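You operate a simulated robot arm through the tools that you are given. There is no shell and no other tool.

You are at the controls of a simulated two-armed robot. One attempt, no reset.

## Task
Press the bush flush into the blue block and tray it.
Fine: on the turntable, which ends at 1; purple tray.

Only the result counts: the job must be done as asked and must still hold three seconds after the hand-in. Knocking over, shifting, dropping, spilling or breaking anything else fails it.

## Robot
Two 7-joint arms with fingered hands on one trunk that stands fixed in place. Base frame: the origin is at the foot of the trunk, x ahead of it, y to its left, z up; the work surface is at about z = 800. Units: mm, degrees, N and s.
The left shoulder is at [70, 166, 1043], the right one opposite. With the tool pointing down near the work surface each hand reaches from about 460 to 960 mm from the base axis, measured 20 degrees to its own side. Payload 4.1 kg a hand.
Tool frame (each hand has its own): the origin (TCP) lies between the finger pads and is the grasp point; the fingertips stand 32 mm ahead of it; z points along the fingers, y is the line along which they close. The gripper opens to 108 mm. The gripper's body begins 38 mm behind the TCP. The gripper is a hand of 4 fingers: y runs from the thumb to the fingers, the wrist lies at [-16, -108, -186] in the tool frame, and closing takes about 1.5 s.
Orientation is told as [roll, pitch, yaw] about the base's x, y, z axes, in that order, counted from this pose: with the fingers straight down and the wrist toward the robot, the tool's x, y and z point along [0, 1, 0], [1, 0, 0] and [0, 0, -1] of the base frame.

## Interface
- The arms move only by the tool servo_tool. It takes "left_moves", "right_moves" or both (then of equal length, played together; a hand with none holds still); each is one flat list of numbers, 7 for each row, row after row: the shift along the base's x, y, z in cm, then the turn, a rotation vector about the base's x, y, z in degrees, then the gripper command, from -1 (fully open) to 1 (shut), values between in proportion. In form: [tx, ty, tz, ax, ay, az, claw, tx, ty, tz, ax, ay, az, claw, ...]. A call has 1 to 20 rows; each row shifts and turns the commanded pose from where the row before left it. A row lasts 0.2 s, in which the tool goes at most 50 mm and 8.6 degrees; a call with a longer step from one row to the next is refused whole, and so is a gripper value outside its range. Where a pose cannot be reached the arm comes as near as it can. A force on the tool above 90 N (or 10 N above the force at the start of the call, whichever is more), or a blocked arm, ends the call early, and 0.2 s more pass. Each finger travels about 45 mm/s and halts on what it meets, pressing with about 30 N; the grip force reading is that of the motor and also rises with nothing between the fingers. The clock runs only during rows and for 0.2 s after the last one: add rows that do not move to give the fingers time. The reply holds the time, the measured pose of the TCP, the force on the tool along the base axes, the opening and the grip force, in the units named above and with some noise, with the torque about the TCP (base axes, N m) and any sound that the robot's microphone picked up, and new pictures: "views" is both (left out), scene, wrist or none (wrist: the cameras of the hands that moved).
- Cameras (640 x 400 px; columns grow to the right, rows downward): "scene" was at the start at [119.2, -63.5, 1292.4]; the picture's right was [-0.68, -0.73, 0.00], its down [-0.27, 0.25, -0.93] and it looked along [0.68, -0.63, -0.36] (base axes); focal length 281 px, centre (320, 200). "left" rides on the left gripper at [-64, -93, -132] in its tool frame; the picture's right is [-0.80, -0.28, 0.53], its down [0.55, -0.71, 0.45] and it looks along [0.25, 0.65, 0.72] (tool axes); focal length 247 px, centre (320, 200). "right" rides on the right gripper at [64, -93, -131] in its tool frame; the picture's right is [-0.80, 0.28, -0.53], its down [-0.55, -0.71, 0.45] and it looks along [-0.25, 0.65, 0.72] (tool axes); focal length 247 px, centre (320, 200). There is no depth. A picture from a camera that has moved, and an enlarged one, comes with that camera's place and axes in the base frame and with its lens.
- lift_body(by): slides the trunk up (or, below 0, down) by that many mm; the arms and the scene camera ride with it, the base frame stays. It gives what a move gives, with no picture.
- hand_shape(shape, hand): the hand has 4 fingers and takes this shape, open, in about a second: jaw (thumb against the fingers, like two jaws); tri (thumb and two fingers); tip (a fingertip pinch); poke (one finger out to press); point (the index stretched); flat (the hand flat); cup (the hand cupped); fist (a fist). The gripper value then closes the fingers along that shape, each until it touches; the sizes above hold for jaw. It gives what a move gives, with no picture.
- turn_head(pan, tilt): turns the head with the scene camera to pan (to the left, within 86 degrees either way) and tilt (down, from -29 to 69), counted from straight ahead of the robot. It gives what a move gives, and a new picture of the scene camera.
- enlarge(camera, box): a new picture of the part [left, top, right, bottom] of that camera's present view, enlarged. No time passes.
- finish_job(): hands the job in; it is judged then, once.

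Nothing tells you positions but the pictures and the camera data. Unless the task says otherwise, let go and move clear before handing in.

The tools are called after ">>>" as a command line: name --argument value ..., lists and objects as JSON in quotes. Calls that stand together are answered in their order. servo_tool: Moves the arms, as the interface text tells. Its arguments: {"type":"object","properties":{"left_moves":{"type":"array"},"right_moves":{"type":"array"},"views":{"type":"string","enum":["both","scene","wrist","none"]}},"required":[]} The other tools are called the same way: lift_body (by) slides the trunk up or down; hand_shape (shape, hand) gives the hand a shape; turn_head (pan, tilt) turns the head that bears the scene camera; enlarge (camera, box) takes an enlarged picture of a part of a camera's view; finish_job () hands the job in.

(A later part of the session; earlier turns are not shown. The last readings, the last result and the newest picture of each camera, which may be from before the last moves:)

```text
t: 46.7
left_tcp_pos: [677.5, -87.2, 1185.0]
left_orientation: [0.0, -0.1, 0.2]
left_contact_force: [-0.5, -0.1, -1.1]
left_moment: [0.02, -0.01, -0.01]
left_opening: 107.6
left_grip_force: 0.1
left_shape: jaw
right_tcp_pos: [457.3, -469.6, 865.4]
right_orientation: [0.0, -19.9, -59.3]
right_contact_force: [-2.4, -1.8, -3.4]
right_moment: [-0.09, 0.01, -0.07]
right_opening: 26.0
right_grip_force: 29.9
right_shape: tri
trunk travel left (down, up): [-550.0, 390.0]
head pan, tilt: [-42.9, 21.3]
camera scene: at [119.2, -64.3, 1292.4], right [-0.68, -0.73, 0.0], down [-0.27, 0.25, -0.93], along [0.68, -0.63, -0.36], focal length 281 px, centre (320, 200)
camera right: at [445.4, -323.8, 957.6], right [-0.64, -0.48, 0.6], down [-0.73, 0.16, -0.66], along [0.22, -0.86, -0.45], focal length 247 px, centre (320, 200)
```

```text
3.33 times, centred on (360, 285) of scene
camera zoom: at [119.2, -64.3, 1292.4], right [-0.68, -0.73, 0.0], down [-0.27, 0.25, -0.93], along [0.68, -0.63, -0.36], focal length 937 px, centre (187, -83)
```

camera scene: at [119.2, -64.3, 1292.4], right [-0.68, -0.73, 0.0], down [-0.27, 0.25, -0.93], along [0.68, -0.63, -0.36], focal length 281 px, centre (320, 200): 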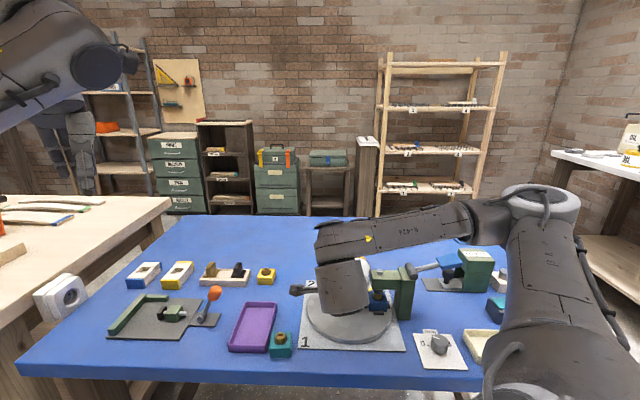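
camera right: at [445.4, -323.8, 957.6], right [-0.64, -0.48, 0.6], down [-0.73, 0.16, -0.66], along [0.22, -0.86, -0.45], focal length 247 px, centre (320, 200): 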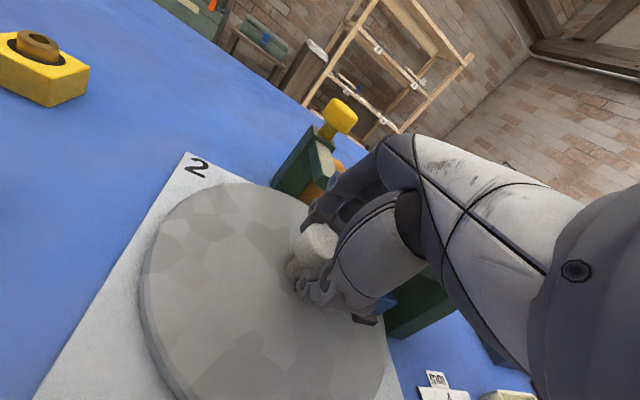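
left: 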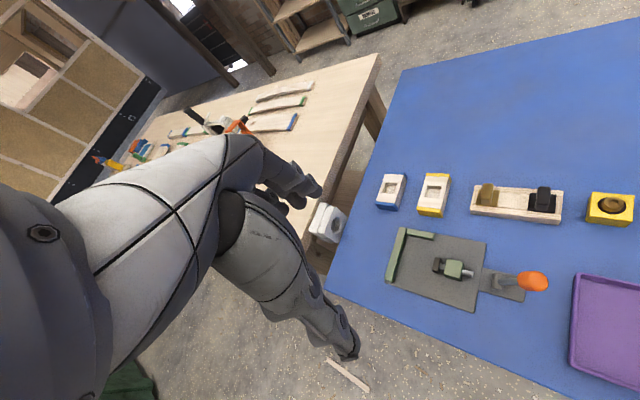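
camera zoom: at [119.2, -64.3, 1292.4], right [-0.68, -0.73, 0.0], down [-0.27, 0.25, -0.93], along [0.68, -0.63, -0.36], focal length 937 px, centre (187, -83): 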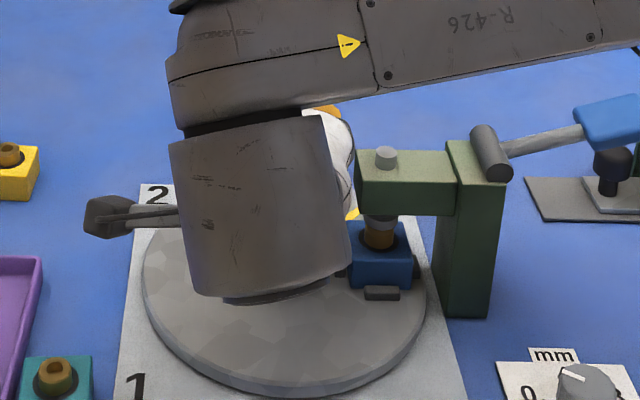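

The block is under the ram. I'll release the knob, back away, and check the index position.

>>> servo_tool --right_moves '[0, 0, 0, 0, 0, 0, 0.5, 0, 0, 0, 0, 0, 0, 0.1, 0, 0, 0, 0, 0, 0, -0.1, 0, 0, 1.5, 0, 0, 0, -0.1, 0, 0, 3.0, 0, 0, 0, -0.1, 0, 0, 3.5, 0, 0, 0, -0.1, 0.5, 3.0, 3.0, 0, 0, 0, -0.1, 0.5, 4.0, 2.0, 0, 0, 0, -0.1, 0.5, 4.0, 0, 0, 0, 0, -0.1, 0, 0, 0, 0, 0, 0, -0.1]' --views "both"

>>> enlarge --camera "scene" --box '[290, 245, 430, 345]'

>>> enlarge --camera "right" --box '[160, 200, 440, 400]'

```text
t: 48.9
left_tcp_pos: [677.0, -88.8, 1182.3]
left_orientation: [0.1, -0.1, 0.1]
left_contact_force: [-0.2, 0.0, 0.1]
left_moment: [0.02, 0.0, 0.0]
left_opening: 107.7
left_grip_force: 0.1
left_shape: jaw
right_tcp_pos: [472.5, -360.6, 995.6]
right_orientation: [0.0, -19.9, -59.3]
right_contact_force: [0.7, -0.5, -0.6]
right_moment: [0.01, 0.05, 0.0]
right_opening: 59.0
right_grip_force: 0.0
right_shape: tri
trunk travel left (down, up): [-550.0, 390.0]
head pan, tilt: [-42.9, 21.3]
camera scene: at [119.3, -66.4, 1292.3], right [-0.68, -0.73, 0.0], down [-0.27, 0.25, -0.93], along [0.68, -0.63, -0.37], focal length 281 px, centre (320, 200)
camera right: at [460.0, -215.5, 1087.2], right [-0.64, -0.48, 0.6], down [-0.73, 0.16, -0.66], along [0.22, -0.86, -0.46], focal length 247 px, centre (320, 200)
```

scene: 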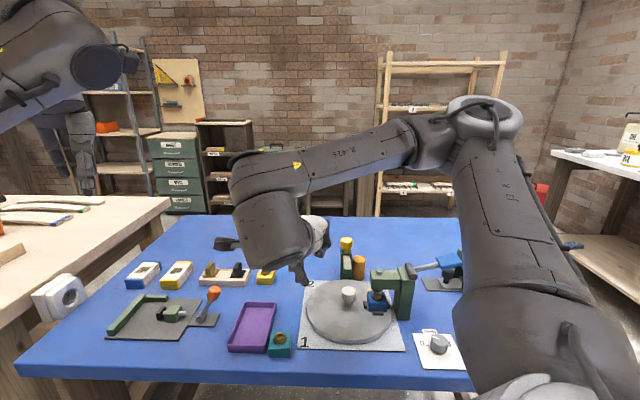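
right: 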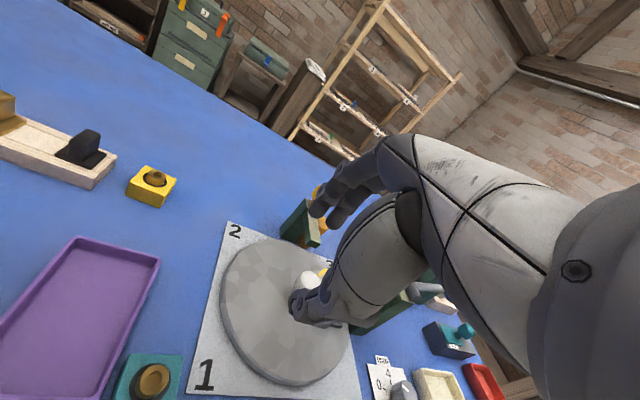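

```text
4.00 times, centred on (360, 295) of scene
camera zoom: at [119.3, -66.4, 1292.3], right [-0.68, -0.73, 0.0], down [-0.27, 0.25, -0.93], along [0.68, -0.63, -0.37], focal length 1124 px, centre (160, -180)
```

zoom: 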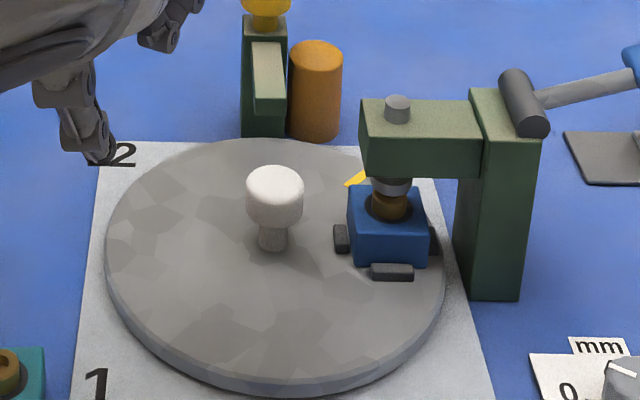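

```text
2.00 times, centred on (300, 300) of right
camera zoom: at [460.0, -215.5, 1087.2], right [-0.64, -0.48, 0.6], down [-0.73, 0.16, -0.66], along [0.22, -0.86, -0.46], focal length 494 px, centre (360, 0)
```

zoom: 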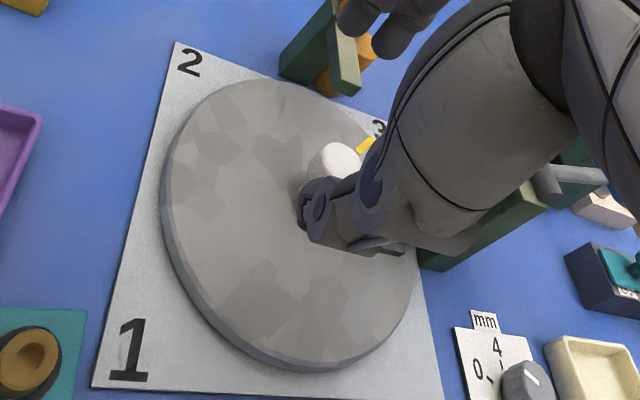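

The block stands centred under the ram with the mark at 3. Next is the press lever, whose blue pad is near (311, -625, 945). I'll straighten the hand and bring it above the pad.

>>> servo_tool --right_moves '[0, 0, 3.0, 5.73, 3.4, 0, -0.1, 0, 0, 3.0, 5.73, 3.4, 0, -0.1, 0, 0, 2.4, 5.73, 3.4, 0, -0.1, -2.0, -3.3, 0, 0, 0, 0, -0.1, -2.0, -3.3, 0, 0, 0, 0, -0.1, -2.0, -3.3, 0, 0, 0, 0, -0.1, -2.0, -3.3, 0, 0, 0, 0, -0.1, -2.0, -3.3, 0, 0, 0, 0, -0.1, -2.0, -3.3, 0, 0, 0, 0, -0.1, -2.0, -3.3, 0, 0, 0, 0, -0.1, -2.0, -3.3, 0, 0, 0, 0, -0.1, 0, 0, 0, 0, 0, 0, -0.1]' --views "both"

>>> hand_shape --hand "right" --shape "poke"

>>> turn_head --pan -58 --tilt 28

>>> enlarge --camera "right" --box '[100, 100, 500, 400]'

```text
t: 51.5
left_tcp_pos: [676.0, -86.4, 1183.7]
left_orientation: [-0.1, 0.1, 0.1]
left_contact_force: [0.5, 0.0, -1.1]
left_moment: [0.01, 0.02, -0.01]
left_opening: 107.3
left_grip_force: 0.1
left_shape: jaw
right_tcp_pos: [313.7, -622.9, 1079.5]
right_orientation: [0.0, 0.0, -59.1]
right_contact_force: [-0.6, -0.3, -0.5]
right_moment: [0.0, 0.01, 0.0]
right_opening: 59.3
right_grip_force: 0.1
right_shape: tri
trunk travel left (down, up): [-550.0, 390.0]
head pan, tilt: [-42.9, 21.3]
camera scene: at [119.8, -63.3, 1292.4], right [-0.68, -0.73, 0.0], down [-0.27, 0.25, -0.93], along [0.68, -0.63, -0.36], focal length 281 px, centre (320, 200)
camera right: at [321.7, -510.7, 1212.0], right [-0.54, -0.65, 0.53], down [-0.83, 0.33, -0.45], along [0.12, -0.69, -0.72], focal length 247 px, centre (320, 200)
```

scene: 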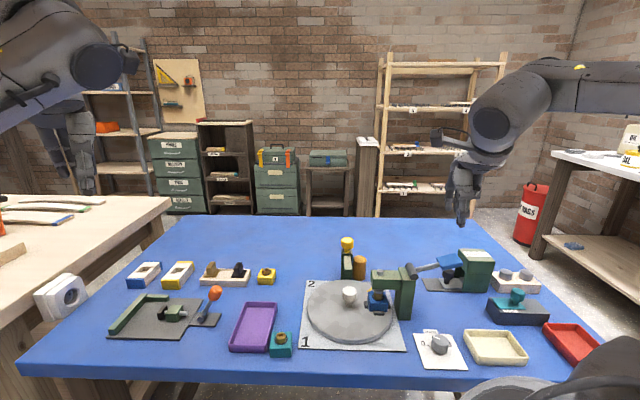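
right: 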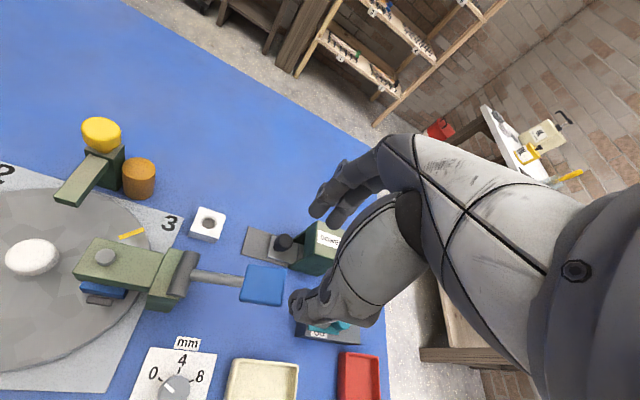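

```text
t: 52.4
left_tcp_pos: [676.1, -86.2, 1184.2]
left_orientation: [0.0, 0.0, 0.1]
left_contact_force: [-0.1, 0.4, 0.2]
left_moment: [0.01, 0.04, 0.0]
left_opening: 107.4
left_grip_force: 0.0
left_shape: jaw
right_tcp_pos: [314.2, -622.5, 1080.8]
right_orientation: [-0.1, 0.0, -59.2]
right_contact_force: [-0.6, 0.0, -0.8]
right_moment: [-0.01, 0.03, -0.01]
right_opening: 0.2
right_grip_force: 0.1
right_shape: poke
trunk travel left (down, up): [-550.0, 390.0]
head pan, tilt: [-42.9, 21.3]
```

```text
t: 53.2
left_tcp_pos: [677.1, -85.4, 1184.6]
left_orientation: [0.1, 0.0, 0.1]
left_contact_force: [-0.4, 0.1, 0.0]
left_moment: [0.05, -0.02, -0.01]
left_opening: 107.6
left_grip_force: 0.1
left_shape: jaw
right_tcp_pos: [313.7, -622.9, 1080.1]
right_orientation: [-0.1, 0.0, -59.2]
right_contact_force: [-0.2, 0.3, -0.2]
right_moment: [-0.02, 0.01, -0.01]
right_opening: 0.2
right_grip_force: 0.1
right_shape: poke
trunk travel left (down, up): [-550.0, 390.0]
head pan, tilt: [-58.0, 28.0]
camera scene: at [99.5, -77.5, 1281.7], right [-0.85, -0.53, 0.0], down [-0.25, 0.4, -0.88], along [0.47, -0.75, -0.47], focal length 281 px, centre (320, 200)
```

scene: 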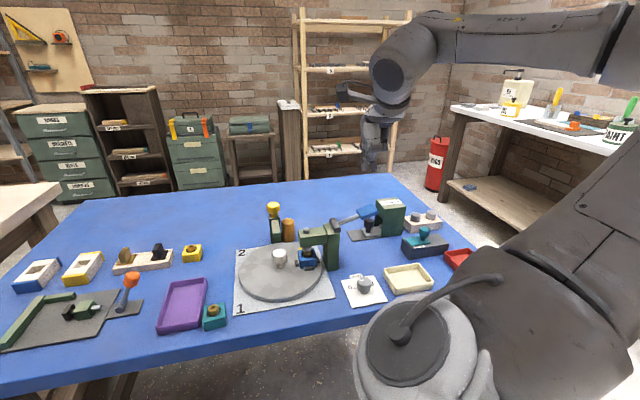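

```text
1.33 times, centred on (300, 250) of right
camera zoom: at [321.3, -510.5, 1212.1], right [-0.54, -0.65, 0.53], down [-0.83, 0.33, -0.45], along [0.12, -0.69, -0.72], focal length 329 px, centre (347, 133)
```

zoom: 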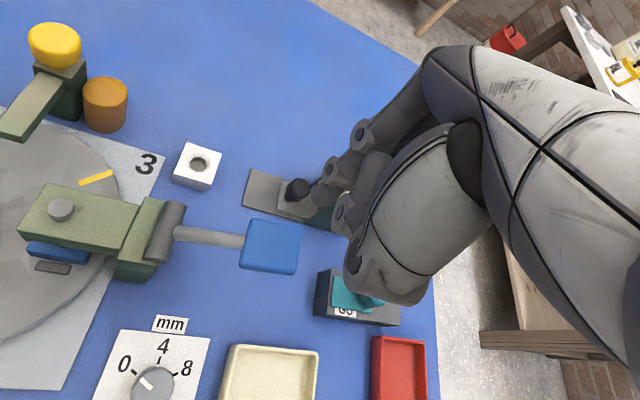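

The right wrist camera shows the press, and a mm dial beside it marked 0, 4 and 8. That dial may set the press depth, so I'll read it closely.

>>> enlarge --camera "right" --box '[120, 320, 240, 400]'

>>> enlarge --camera "scene" --box '[330, 260, 430, 320]'

>>> enlarge --camera "scene" --box '[230, 190, 430, 310]'

>>> enlarge --camera "scene" --box '[285, 215, 365, 280]'

```text
5.00 times, centred on (180, 360) of right
camera zoom: at [321.3, -510.5, 1212.1], right [-0.54, -0.65, 0.53], down [-0.83, 0.33, -0.45], along [0.12, -0.69, -0.72], focal length 1235 px, centre (1020, -600)
```

zoom: 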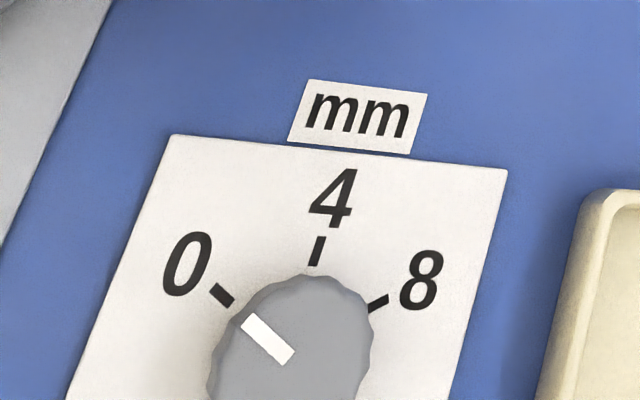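

```text
6.40 times, centred on (380, 290) of scene
camera zoom: at [99.5, -77.5, 1281.7], right [-0.85, -0.53, 0.0], down [-0.25, 0.4, -0.88], along [0.47, -0.75, -0.47], focal length 1799 px, centre (-64, -376)
```

zoom: 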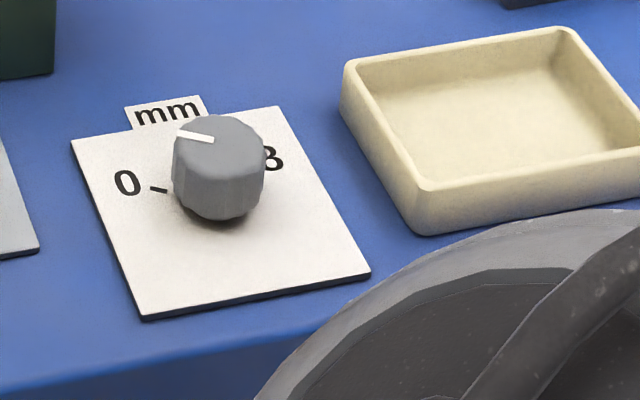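

```text
3.20 times, centred on (330, 250) of scene
camera zoom: at [99.5, -77.5, 1281.7], right [-0.85, -0.53, 0.0], down [-0.25, 0.4, -0.88], along [0.47, -0.75, -0.47], focal length 900 px, centre (288, 40)
```

zoom: 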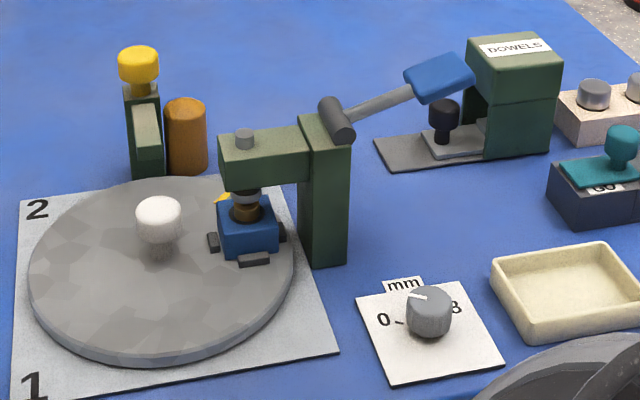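

```text
6.15 times, centred on (325, 248) of scene
camera zoom: at [99.5, -77.5, 1281.7], right [-0.85, -0.53, 0.0], down [-0.25, 0.4, -0.88], along [0.47, -0.75, -0.47], focal length 1730 px, centre (289, -92)
```

zoom: 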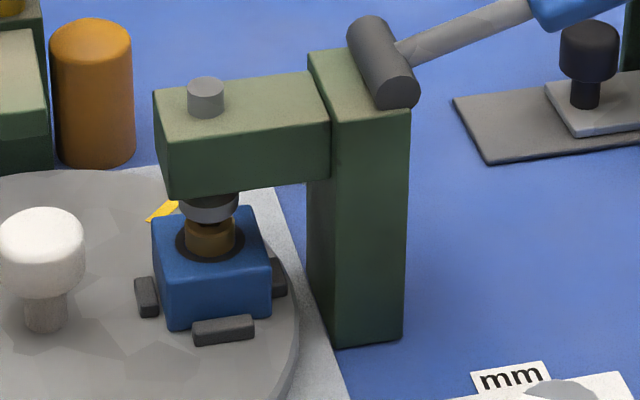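

The dial reads 0, which I take to mean flush, and the bush is centred under the ram. I'll look at the poke shape so I know where the fingertip is.

>>> enlarge --camera "right" --box '[260, 140, 440, 340]'

>>> enlarge --camera "scene" --box '[320, 60, 440, 240]'

```text
2.00 times, centred on (350, 240) of right
camera zoom: at [321.3, -510.5, 1212.1], right [-0.54, -0.65, 0.53], down [-0.83, 0.33, -0.45], along [0.12, -0.69, -0.72], focal length 494 px, centre (260, 120)
```

zoom: 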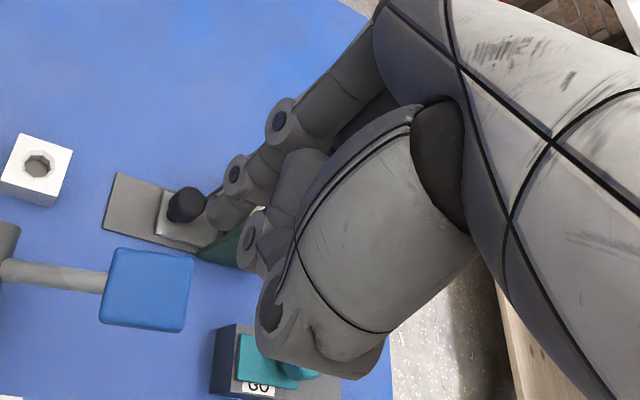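

```text
2.22 times, centred on (380, 150) of scene
camera zoom: at [99.5, -77.5, 1281.7], right [-0.85, -0.53, 0.0], down [-0.25, 0.4, -0.88], along [0.47, -0.75, -0.47], focal length 625 px, centre (187, 311)
```

zoom: 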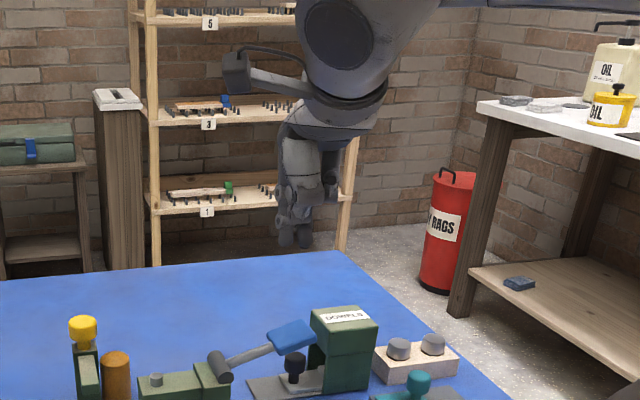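

The index fingertip sits about 35 mm below the TCP, and the pad centre is about (309, -624). I'll come down to just above the pad.

>>> servo_tool --right_moves '[-0.2, 0.0, -2.5, 0, 0, 0, -1, -0.2, 0.0, -2.5, 0, 0, 0, -1, 0, 0, -2.0, 0, 0, 0, -1, 0, 0, 0, 0, 0, 0, -1]' --views "both"

>>> enlarge --camera "right" --box '[200, 160, 400, 360]'

>>> enlarge --camera "scene" --box '[280, 150, 430, 280]'

```text
t: 54.2
left_tcp_pos: [675.3, -85.8, 1183.2]
left_orientation: [0.1, -0.1, 0.1]
left_contact_force: [-0.7, 0.0, 0.7]
left_moment: [-0.01, 0.0, -0.03]
left_opening: 107.7
left_grip_force: 0.0
left_shape: jaw
right_tcp_pos: [308.5, -622.2, 1009.6]
right_orientation: [-0.1, 0.0, -59.2]
right_contact_force: [-0.5, 0.2, -0.9]
right_moment: [0.0, -0.04, -0.01]
right_opening: 0.0
right_grip_force: 0.1
right_shape: poke
trunk travel left (down, up): [-550.0, 390.0]
head pan, tilt: [-58.0, 28.0]
camera scene: at [99.2, -77.5, 1281.7], right [-0.85, -0.53, 0.0], down [-0.25, 0.4, -0.88], along [0.47, -0.75, -0.47], focal length 281 px, centre (320, 200)
camera right: at [316.3, -510.0, 1141.3], right [-0.54, -0.65, 0.53], down [-0.83, 0.33, -0.45], along [0.12, -0.69, -0.72], focal length 247 px, centre (320, 200)
```

scene: 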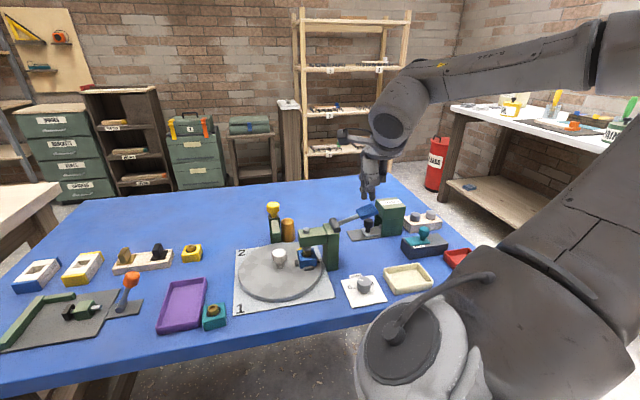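
right: 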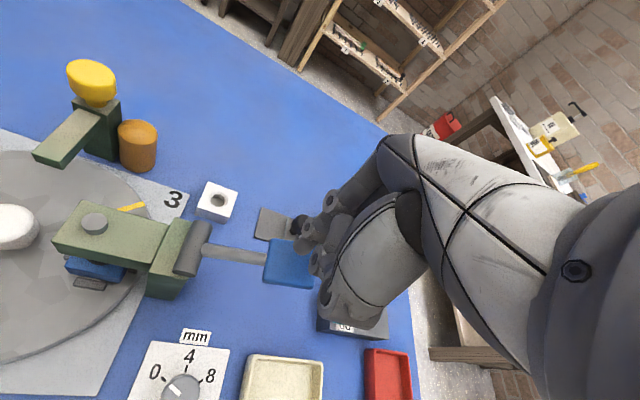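

```text
2.00 times, centred on (300, 260) of right
camera zoom: at [316.3, -510.0, 1141.3], right [-0.54, -0.65, 0.53], down [-0.83, 0.33, -0.45], along [0.12, -0.69, -0.72], focal length 494 px, centre (360, 80)
```

zoom: 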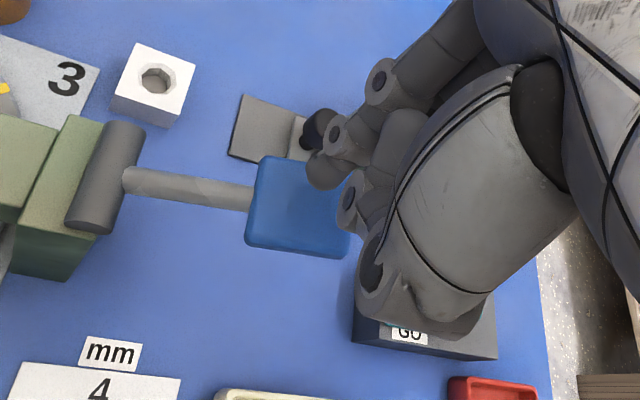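

```text
3.08 times, centred on (355, 215) of scene
camera zoom: at [99.2, -77.5, 1281.7], right [-0.85, -0.53, 0.0], down [-0.25, 0.4, -0.88], along [0.47, -0.75, -0.47], focal length 865 px, centre (212, 154)
```

zoom: 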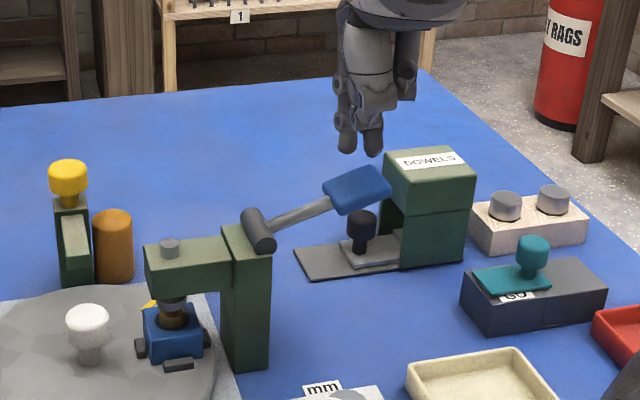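

I'm not sure which fingertip is the lowest, so I'll zoom in on the hand before I make contact.

>>> enlarge --camera "scene" --box '[345, 140, 425, 220]'

>>> enlarge --camera "right" --box '[260, 180, 360, 280]'

```text
5.00 times, centred on (385, 180) of scene
camera zoom: at [99.2, -77.5, 1281.7], right [-0.85, -0.53, 0.0], down [-0.25, 0.4, -0.88], along [0.47, -0.75, -0.47], focal length 1406 px, centre (-5, 300)
```

zoom: 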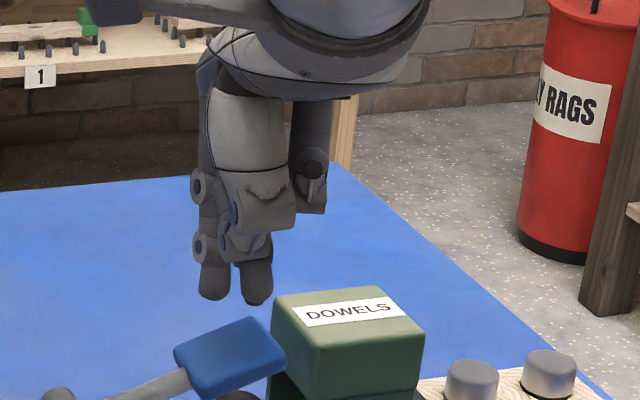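

```text
4.00 times, centred on (310, 230) of right
camera zoom: at [316.3, -510.0, 1141.3], right [-0.54, -0.65, 0.53], down [-0.83, 0.33, -0.45], along [0.12, -0.69, -0.72], focal length 988 px, centre (360, 80)
```

zoom: 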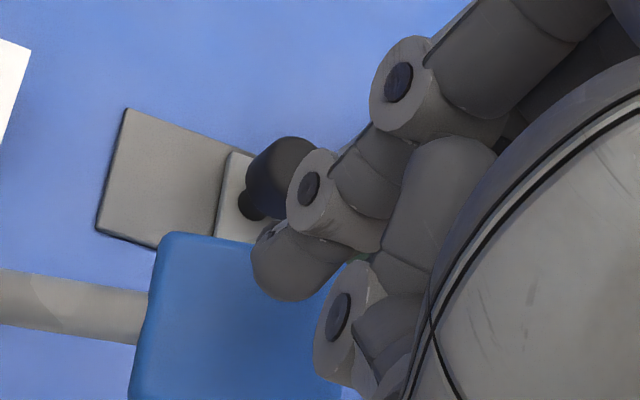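

The two extended fingertips are at about z 984, centred near (306, -615). I'll shift to the middle of the pad and lower until it touches.

>>> servo_tool --right_moves '[0.15, -1.1, 0, 0, 0, 0, -1, 0, 0, -1.5, 0, 0, 0, -1, 0, 0, -1.0, 0, 0, 0, -1, 0, 0, -0.5, 0, 0, 0, -1, 0, 0, 0, 0, 0, 0, -1]' --views "both"

>>> enlarge --camera "scene" --box '[280, 170, 420, 280]'

>>> enlarge --camera "right" --box '[200, 160, 400, 360]'

```text
t: 55.4
left_tcp_pos: [676.1, -85.5, 1183.7]
left_orientation: [0.0, 0.0, 0.0]
left_contact_force: [0.3, 0.6, -0.2]
left_moment: [0.0, -0.01, 0.02]
left_opening: 107.7
left_grip_force: 0.1
left_shape: jaw
right_tcp_pos: [310.4, -634.1, 980.2]
right_orientation: [0.0, 0.1, -59.2]
right_contact_force: [-0.2, -0.2, 0.9]
right_moment: [0.02, 0.0, 0.0]
right_opening: 0.1
right_grip_force: 0.1
right_shape: poke
trunk travel left (down, up): [-550.0, 390.0]
head pan, tilt: [-58.0, 28.0]
camera scene: at [99.3, -77.5, 1281.7], right [-0.85, -0.53, 0.0], down [-0.25, 0.4, -0.88], along [0.47, -0.75, -0.47], focal length 281 px, centre (320, 200)
camera right: at [318.3, -521.8, 1111.1], right [-0.54, -0.65, 0.53], down [-0.83, 0.33, -0.45], along [0.12, -0.69, -0.72], focal length 247 px, centre (320, 200)
```

scene: 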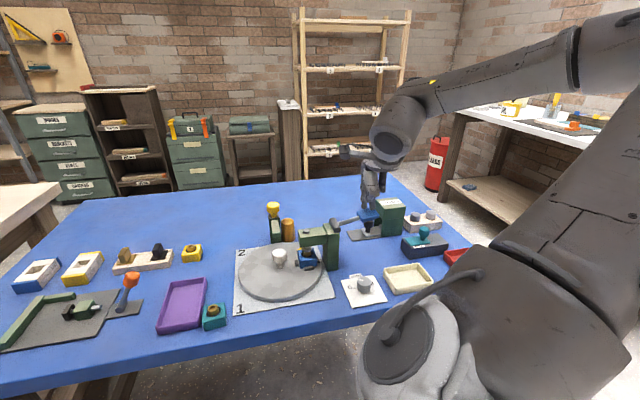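
right: 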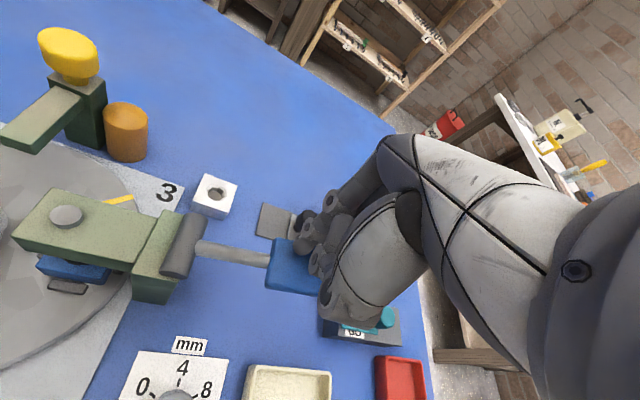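

```text
3.64 times, centred on (350, 225) of scene
camera zoom: at [99.3, -77.5, 1281.7], right [-0.85, -0.53, 0.0], down [-0.25, 0.4, -0.88], along [0.47, -0.75, -0.47], focal length 1022 px, centre (211, 109)
```

zoom: 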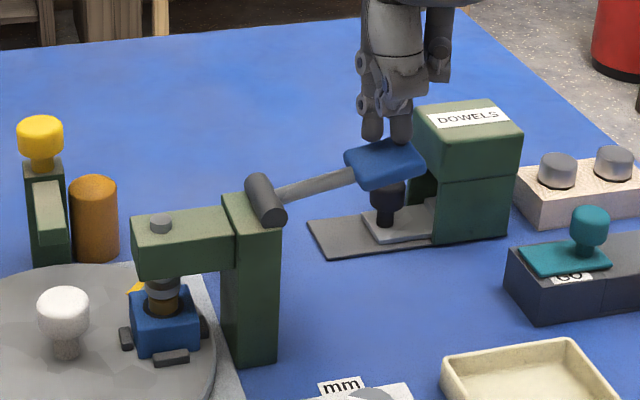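

```text
2.00 times, centred on (300, 260) of right
camera zoom: at [318.3, -521.8, 1111.1], right [-0.54, -0.65, 0.53], down [-0.83, 0.33, -0.45], along [0.12, -0.69, -0.72], focal length 494 px, centre (360, 80)
```

zoom: 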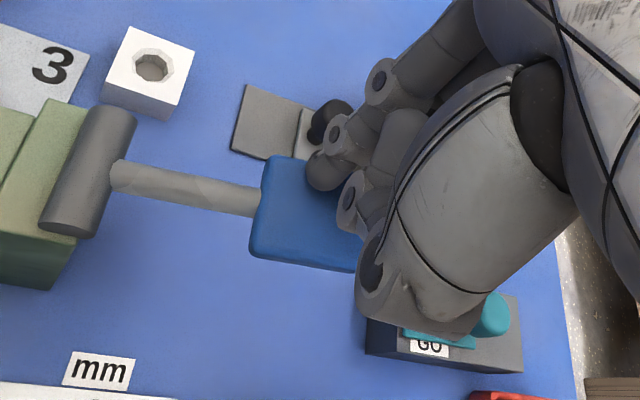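

The fingers are nearly on the pad but towards its far edge. I'll shift about 1 cm to its centre line and then press down in small steps.

>>> servo_tool --right_moves '[-0.9, 0.35, 0, 0, 0, 0, -1, 0, 0, -0.5, 0, 0, 0, -1, 0, 0, -0.5, 0, 0, 0, -1, 0, 0, -0.5, 0, 0, 0, -1, 0, 0, 0, 0, 0, 0, -1]' --views "both"

>>> enlarge --camera "scene" --box '[280, 170, 420, 280]'

>>> enlarge --camera "right" --box '[200, 160, 400, 360]'

```text
t: 56.6
left_tcp_pos: [676.2, -86.5, 1184.4]
left_orientation: [0.0, 0.0, 0.0]
left_contact_force: [-0.6, -0.8, 0.0]
left_moment: [0.01, 0.02, 0.0]
left_opening: 107.6
left_grip_force: 0.0
left_shape: jaw
right_tcp_pos: [301.2, -629.7, 964.1]
right_orientation: [-0.1, 0.0, -59.2]
right_contact_force: [-0.6, 0.1, 1.7]
right_moment: [-0.01, 0.01, -0.02]
right_opening: 0.0
right_grip_force: 0.1
right_shape: poke
trunk travel left (down, up): [-550.0, 390.0]
head pan, tilt: [-58.0, 28.0]
camera scene: at [99.2, -77.5, 1281.7], right [-0.85, -0.53, 0.0], down [-0.25, 0.4, -0.88], along [0.47, -0.75, -0.47], focal length 281 px, centre (320, 200)
camera right: at [308.8, -518.5, 1096.0], right [-0.54, -0.65, 0.53], down [-0.83, 0.33, -0.45], along [0.12, -0.69, -0.72], focal length 247 px, centre (320, 200)
```

scene: 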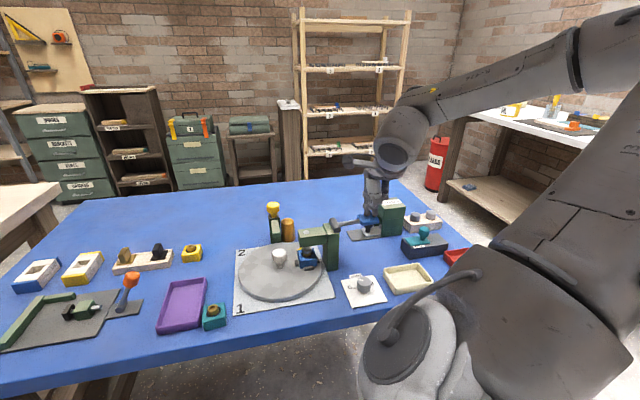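
right: 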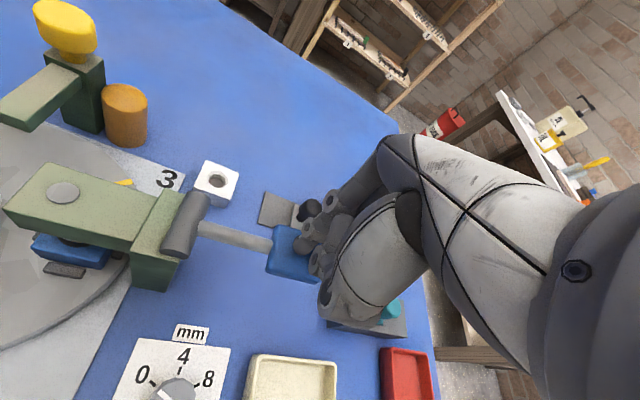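

```text
3.64 times, centred on (350, 225) of scene
camera zoom: at [99.2, -77.5, 1281.7], right [-0.85, -0.53, 0.0], down [-0.25, 0.4, -0.88], along [0.47, -0.75, -0.47], focal length 1022 px, centre (211, 109)
```

zoom: 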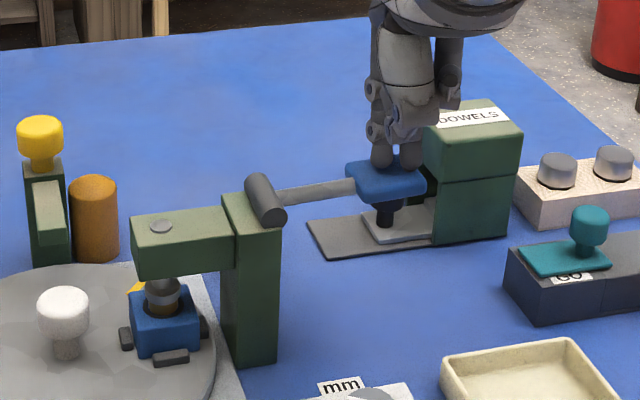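

```text
2.00 times, centred on (300, 260) of right
camera zoom: at [308.8, -518.5, 1096.0], right [-0.54, -0.65, 0.53], down [-0.83, 0.33, -0.45], along [0.12, -0.69, -0.72], focal length 494 px, centre (360, 80)
```

zoom: 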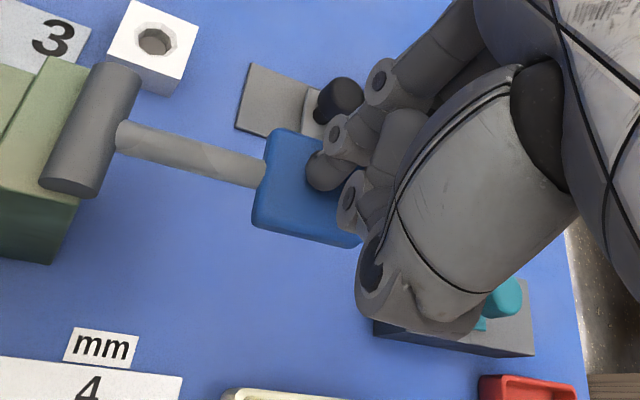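

The lever is going down and the ram is descending with it, with only about 2 N on the hand. I'll keep pressing in small steps.

>>> servo_tool --right_moves '[0, 0, -0.5, 0, 0, 0, -1, 0, 0, -0.5, 0, 0, 0, -1, 0, 0, -0.5, 0, 0, 0, -1, 0, 0, 0, 0, 0, 0, -1]' --views "scene"

>>> enlarge --camera "scene" --box '[285, 190, 405, 280]'

>>> enlarge --camera "scene" --box '[290, 230, 340, 275]'

```text
t: 57.6
left_tcp_pos: [676.3, -85.1, 1184.2]
left_orientation: [0.0, 0.0, 0.1]
left_contact_force: [-0.3, -0.6, 0.2]
left_moment: [-0.03, -0.01, 0.01]
left_opening: 107.4
left_grip_force: 0.2
left_shape: jaw
right_tcp_pos: [300.7, -629.6, 950.2]
right_orientation: [0.0, 0.0, -59.1]
right_contact_force: [-0.2, -1.3, 1.9]
right_moment: [-0.01, 0.0, -0.01]
right_opening: 0.0
right_grip_force: 0.1
right_shape: poke
trunk travel left (down, up): [-550.0, 390.0]
head pan, tilt: [-58.0, 28.0]
camera scene: at [99.1, -77.4, 1281.7], right [-0.85, -0.53, 0.0], down [-0.25, 0.4, -0.88], along [0.47, -0.75, -0.47], focal length 281 px, centre (320, 200)
```

scene: 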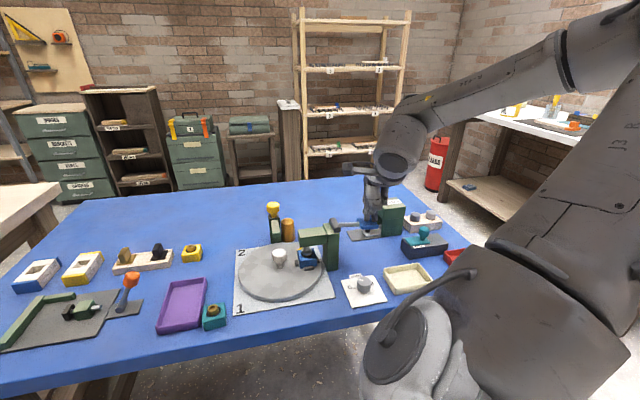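

```text
4.44 times, centred on (345, 235) of scene
camera zoom: at [99.1, -77.4, 1281.7], right [-0.85, -0.53, 0.0], down [-0.25, 0.4, -0.88], along [0.47, -0.75, -0.47], focal length 1249 px, centre (209, 44)
```

zoom: 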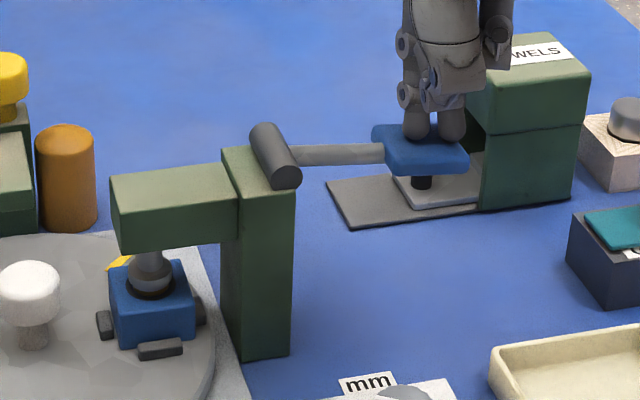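

```text
8.89 times, centred on (315, 252) of scene
camera zoom: at [99.1, -77.4, 1281.7], right [-0.85, -0.53, 0.0], down [-0.25, 0.4, -0.88], along [0.47, -0.75, -0.47], focal length 2499 px, centre (364, -267)
```

zoom: 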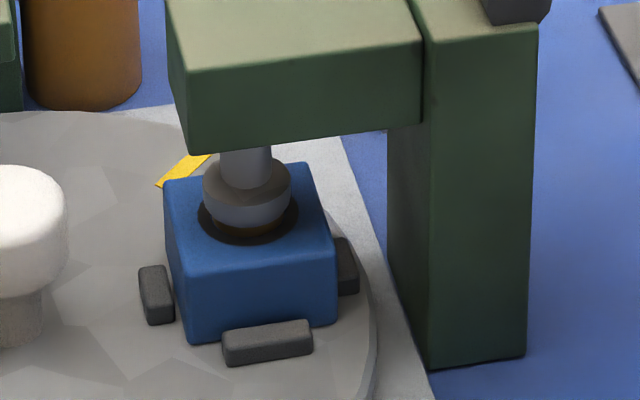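

The ram now surrounds the bush top, with only a thin ring of bush still showing. I'll keep going in small steps.

>>> servo_tool --right_moves '[0, 0, -0.3, 0, 0, 0, -1, 0, 0, -0.3, 0, 0, 0, -1, 0, 0, 0, 0, 0, 0, -1]' --views "none"

>>> enlarge --camera "scene" --box '[290, 230, 340, 275]'

>>> enlarge --camera "scene" --box '[285, 190, 405, 280]'

```text
t: 58.4
left_tcp_pos: [676.9, -86.4, 1183.1]
left_orientation: [0.0, 0.1, 0.1]
left_contact_force: [0.9, 0.0, 0.2]
left_moment: [0.02, 0.0, -0.01]
left_opening: 107.6
left_grip_force: 0.1
left_shape: jaw
right_tcp_pos: [300.9, -629.1, 944.5]
right_orientation: [-0.1, 0.0, -59.2]
right_contact_force: [-1.1, 0.0, 1.8]
right_moment: [-0.02, 0.0, -0.01]
right_opening: 0.0
right_grip_force: 0.1
right_shape: poke
trunk travel left (down, up): [-550.0, 390.0]
head pan, tilt: [-58.0, 28.0]
```

```text
8.89 times, centred on (315, 252) of scene
camera zoom: at [99.1, -77.4, 1281.7], right [-0.85, -0.53, 0.0], down [-0.25, 0.4, -0.88], along [0.47, -0.75, -0.47], focal length 2499 px, centre (364, -267)
```

zoom: 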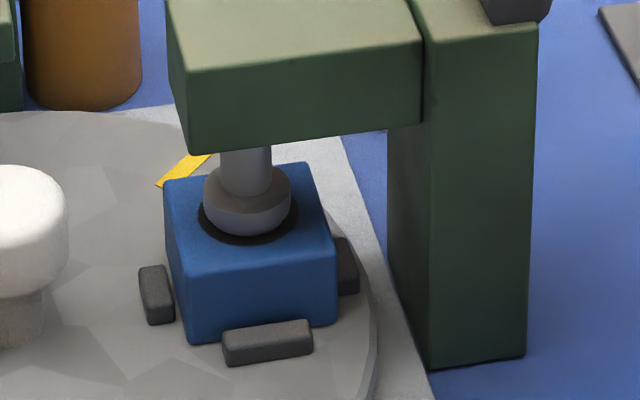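

```text
4.44 times, centred on (345, 235) of scene
camera zoom: at [99.1, -77.4, 1281.7], right [-0.85, -0.53, 0.0], down [-0.25, 0.4, -0.88], along [0.47, -0.75, -0.47], focal length 1249 px, centre (209, 44)
```

zoom: 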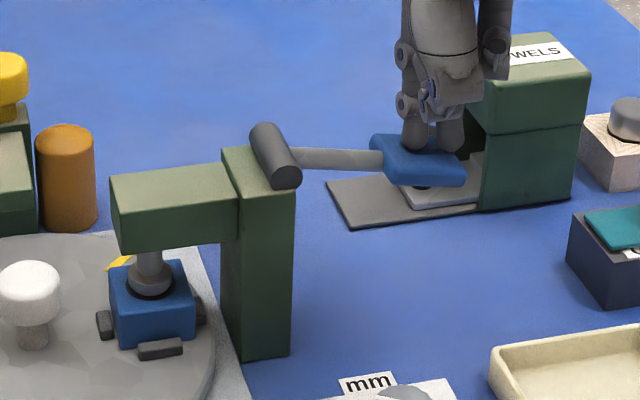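

The ram looks about 1 mm above the block's top face. I'll go on in 1 mm steps and watch for the force to rise.

>>> servo_tool --right_moves '[0, 0, -0.1, 0, 0, 0, -1, 0, 0, -0.1, 0, 0, 0, -1, 0, 0, 0, 0, 0, 0, -1]' --views "none"

>>> enlarge --camera "scene" --box '[300, 240, 330, 265]'

```text
t: 59.2
left_tcp_pos: [676.3, -85.7, 1183.1]
left_orientation: [-0.1, -0.1, 0.1]
left_contact_force: [-1.1, -0.2, 0.1]
left_moment: [-0.01, -0.04, -0.04]
left_opening: 107.8
left_grip_force: 0.1
left_shape: jaw
right_tcp_pos: [300.2, -629.2, 941.4]
right_orientation: [-0.1, 0.1, -59.2]
right_contact_force: [-0.2, -0.5, 3.1]
right_moment: [-0.01, -0.03, -0.05]
right_opening: 0.1
right_grip_force: 0.0
right_shape: poke
trunk travel left (down, up): [-550.0, 390.0]
head pan, tilt: [-58.0, 28.0]
```

```text
16.00 times, centred on (315, 252) of scene
camera zoom: at [99.1, -77.4, 1281.7], right [-0.85, -0.53, 0.0], down [-0.25, 0.4, -0.88], along [0.47, -0.75, -0.47], focal length 4498 px, centre (400, -640)
```

zoom: 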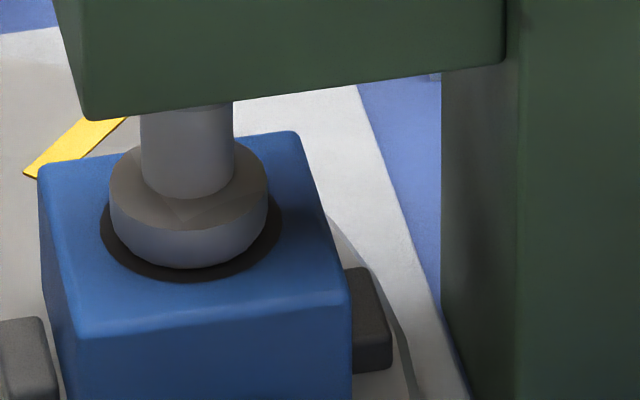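

>>> servo_tool --right_moves '[0, 0, -0.1, 0, 0, 0, -1, 0, 0, -0.1, 0, 0, 0, -1, 0, 0, 0, 0, 0, 0, -1]' --views "none"

>>> enlarge --camera "scene" --box '[300, 240, 330, 265]'

```text
t: 60.0
left_tcp_pos: [676.2, -86.5, 1183.3]
left_orientation: [0.0, 0.1, 0.1]
left_contact_force: [-0.4, -0.3, 0.3]
left_moment: [0.01, -0.01, -0.02]
left_opening: 107.6
left_grip_force: 0.1
left_shape: jaw
right_tcp_pos: [300.6, -629.6, 938.5]
right_orientation: [0.0, 0.1, -59.3]
right_contact_force: [-1.1, 0.0, 2.6]
right_moment: [0.0, -0.04, -0.03]
right_opening: 0.1
right_grip_force: 0.1
right_shape: poke
trunk travel left (down, up): [-550.0, 390.0]
head pan, tilt: [-58.0, 28.0]
```

```text
16.00 times, centred on (315, 252) of scene
camera zoom: at [99.1, -77.4, 1281.7], right [-0.85, -0.53, 0.0], down [-0.25, 0.4, -0.88], along [0.47, -0.75, -0.47], focal length 4498 px, centre (400, -640)
```

zoom: 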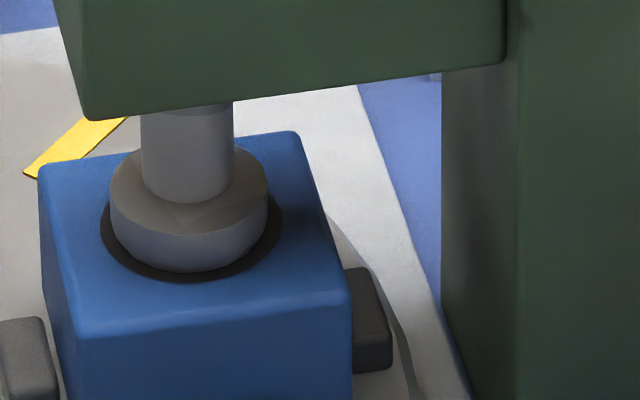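

>>> enlarge --camera "scene" --box '[325, 190, 405, 250]'

>>> servo_tool --right_moves '[0, 0, -0.2, 0, 0, 0, -1, 0, 0, -0.2, 0, 0, 0, -1, 0, 0, 0, 0, 0, 0, -1]' --views "wrist"

>>> enlarge --camera "scene" --box '[300, 240, 330, 265]'

>>> enlarge --camera "scene" --box '[325, 190, 405, 250]'

```text
6.67 times, centred on (365, 220) of scene
camera zoom: at [99.1, -77.4, 1281.7], right [-0.85, -0.53, 0.0], down [-0.25, 0.4, -0.88], along [0.47, -0.75, -0.47], focal length 1874 px, centre (20, 67)
```

zoom: 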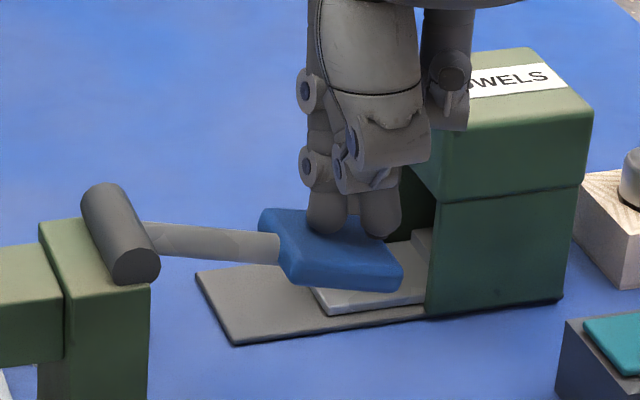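

```text
t: 60.8
left_tcp_pos: [676.0, -84.4, 1183.3]
left_orientation: [-0.1, -0.1, 0.1]
left_contact_force: [0.8, 0.1, -0.2]
left_moment: [0.0, -0.01, -0.01]
left_opening: 107.2
left_grip_force: 0.0
left_shape: jaw
right_tcp_pos: [300.2, -628.6, 937.5]
right_orientation: [0.0, -0.2, -59.2]
right_contact_force: [0.4, -2.1, 15.0]
right_moment: [0.02, -0.22, -0.07]
right_opening: 0.1
right_grip_force: 0.0
right_shape: poke
trunk travel left (down, up): [-550.0, 390.0]
head pan, tilt: [-58.0, 28.0]
camera right: at [308.3, -517.2, 1068.9], right [-0.54, -0.65, 0.53], down [-0.83, 0.32, -0.45], along [0.12, -0.69, -0.72], focal length 247 px, centre (320, 200)
```

right: 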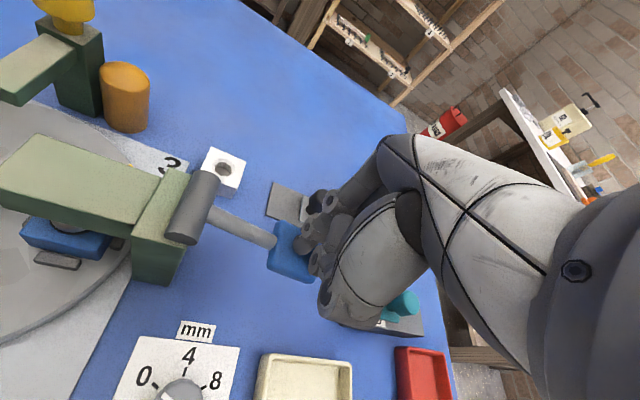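

```text
16.00 times, centred on (315, 252) of scene
camera zoom: at [98.5, -76.2, 1282.0], right [-0.85, -0.53, 0.0], down [-0.25, 0.4, -0.88], along [0.47, -0.75, -0.47], focal length 4498 px, centre (400, -640)
```

zoom: 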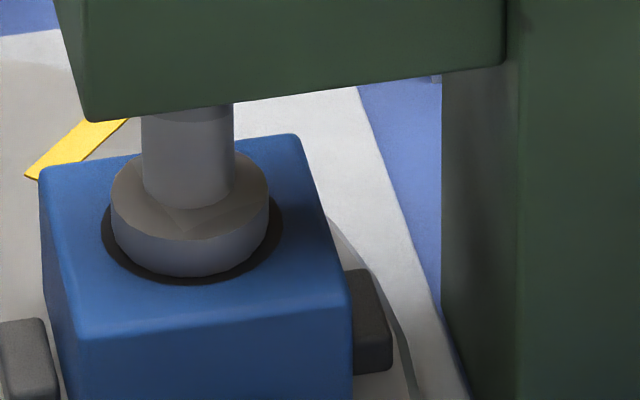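

```text
6.67 times, centred on (365, 220) of scene
camera zoom: at [98.5, -76.2, 1282.0], right [-0.85, -0.53, 0.0], down [-0.25, 0.4, -0.88], along [0.47, -0.75, -0.47], focal length 1874 px, centre (20, 67)
```

zoom: 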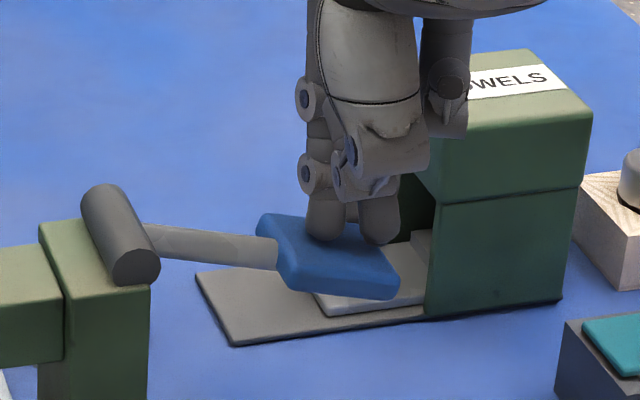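

The force jumped to 15 N just as the ram face met the block's top, which looks like the hard stop at flush. I'll press slightly harder to make sure it's fully seated.

>>> servo_tool --right_moves '[0, 0, -0.15, 0, 0, 0, -1, 0, 0, -0.15, 0, 0, 0, -1, 0, 0, 0, 0, 0, 0, -1, 0, 0, 0, 0, 0, 0, -1]' --views "none"

>>> enlarge --camera "scene" --box '[300, 240, 330, 265]'

```text
t: 61.8
left_tcp_pos: [674.4, -84.0, 1184.3]
left_orientation: [-0.2, -0.1, 0.1]
left_contact_force: [0.1, 0.1, 0.5]
left_moment: [0.01, 0.02, 0.02]
left_opening: 107.6
left_grip_force: 0.0
left_shape: jaw
right_tcp_pos: [300.4, -627.4, 935.7]
right_orientation: [0.0, -0.3, -59.3]
right_contact_force: [1.5, -8.5, 36.0]
right_moment: [-0.08, -0.61, -0.17]
right_opening: 0.1
right_grip_force: 0.1
right_shape: poke
trunk travel left (down, up): [-550.0, 390.0]
head pan, tilt: [-58.0, 28.0]
```

```text
16.00 times, centred on (315, 252) of scene
camera zoom: at [97.3, -74.5, 1282.3], right [-0.85, -0.53, 0.0], down [-0.25, 0.4, -0.88], along [0.47, -0.75, -0.47], focal length 4498 px, centre (400, -640)
```

zoom: 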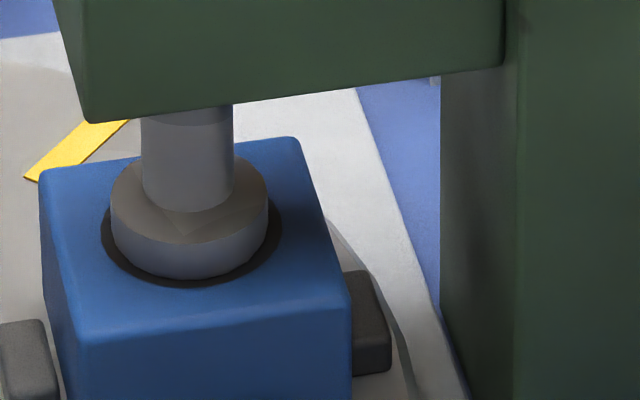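

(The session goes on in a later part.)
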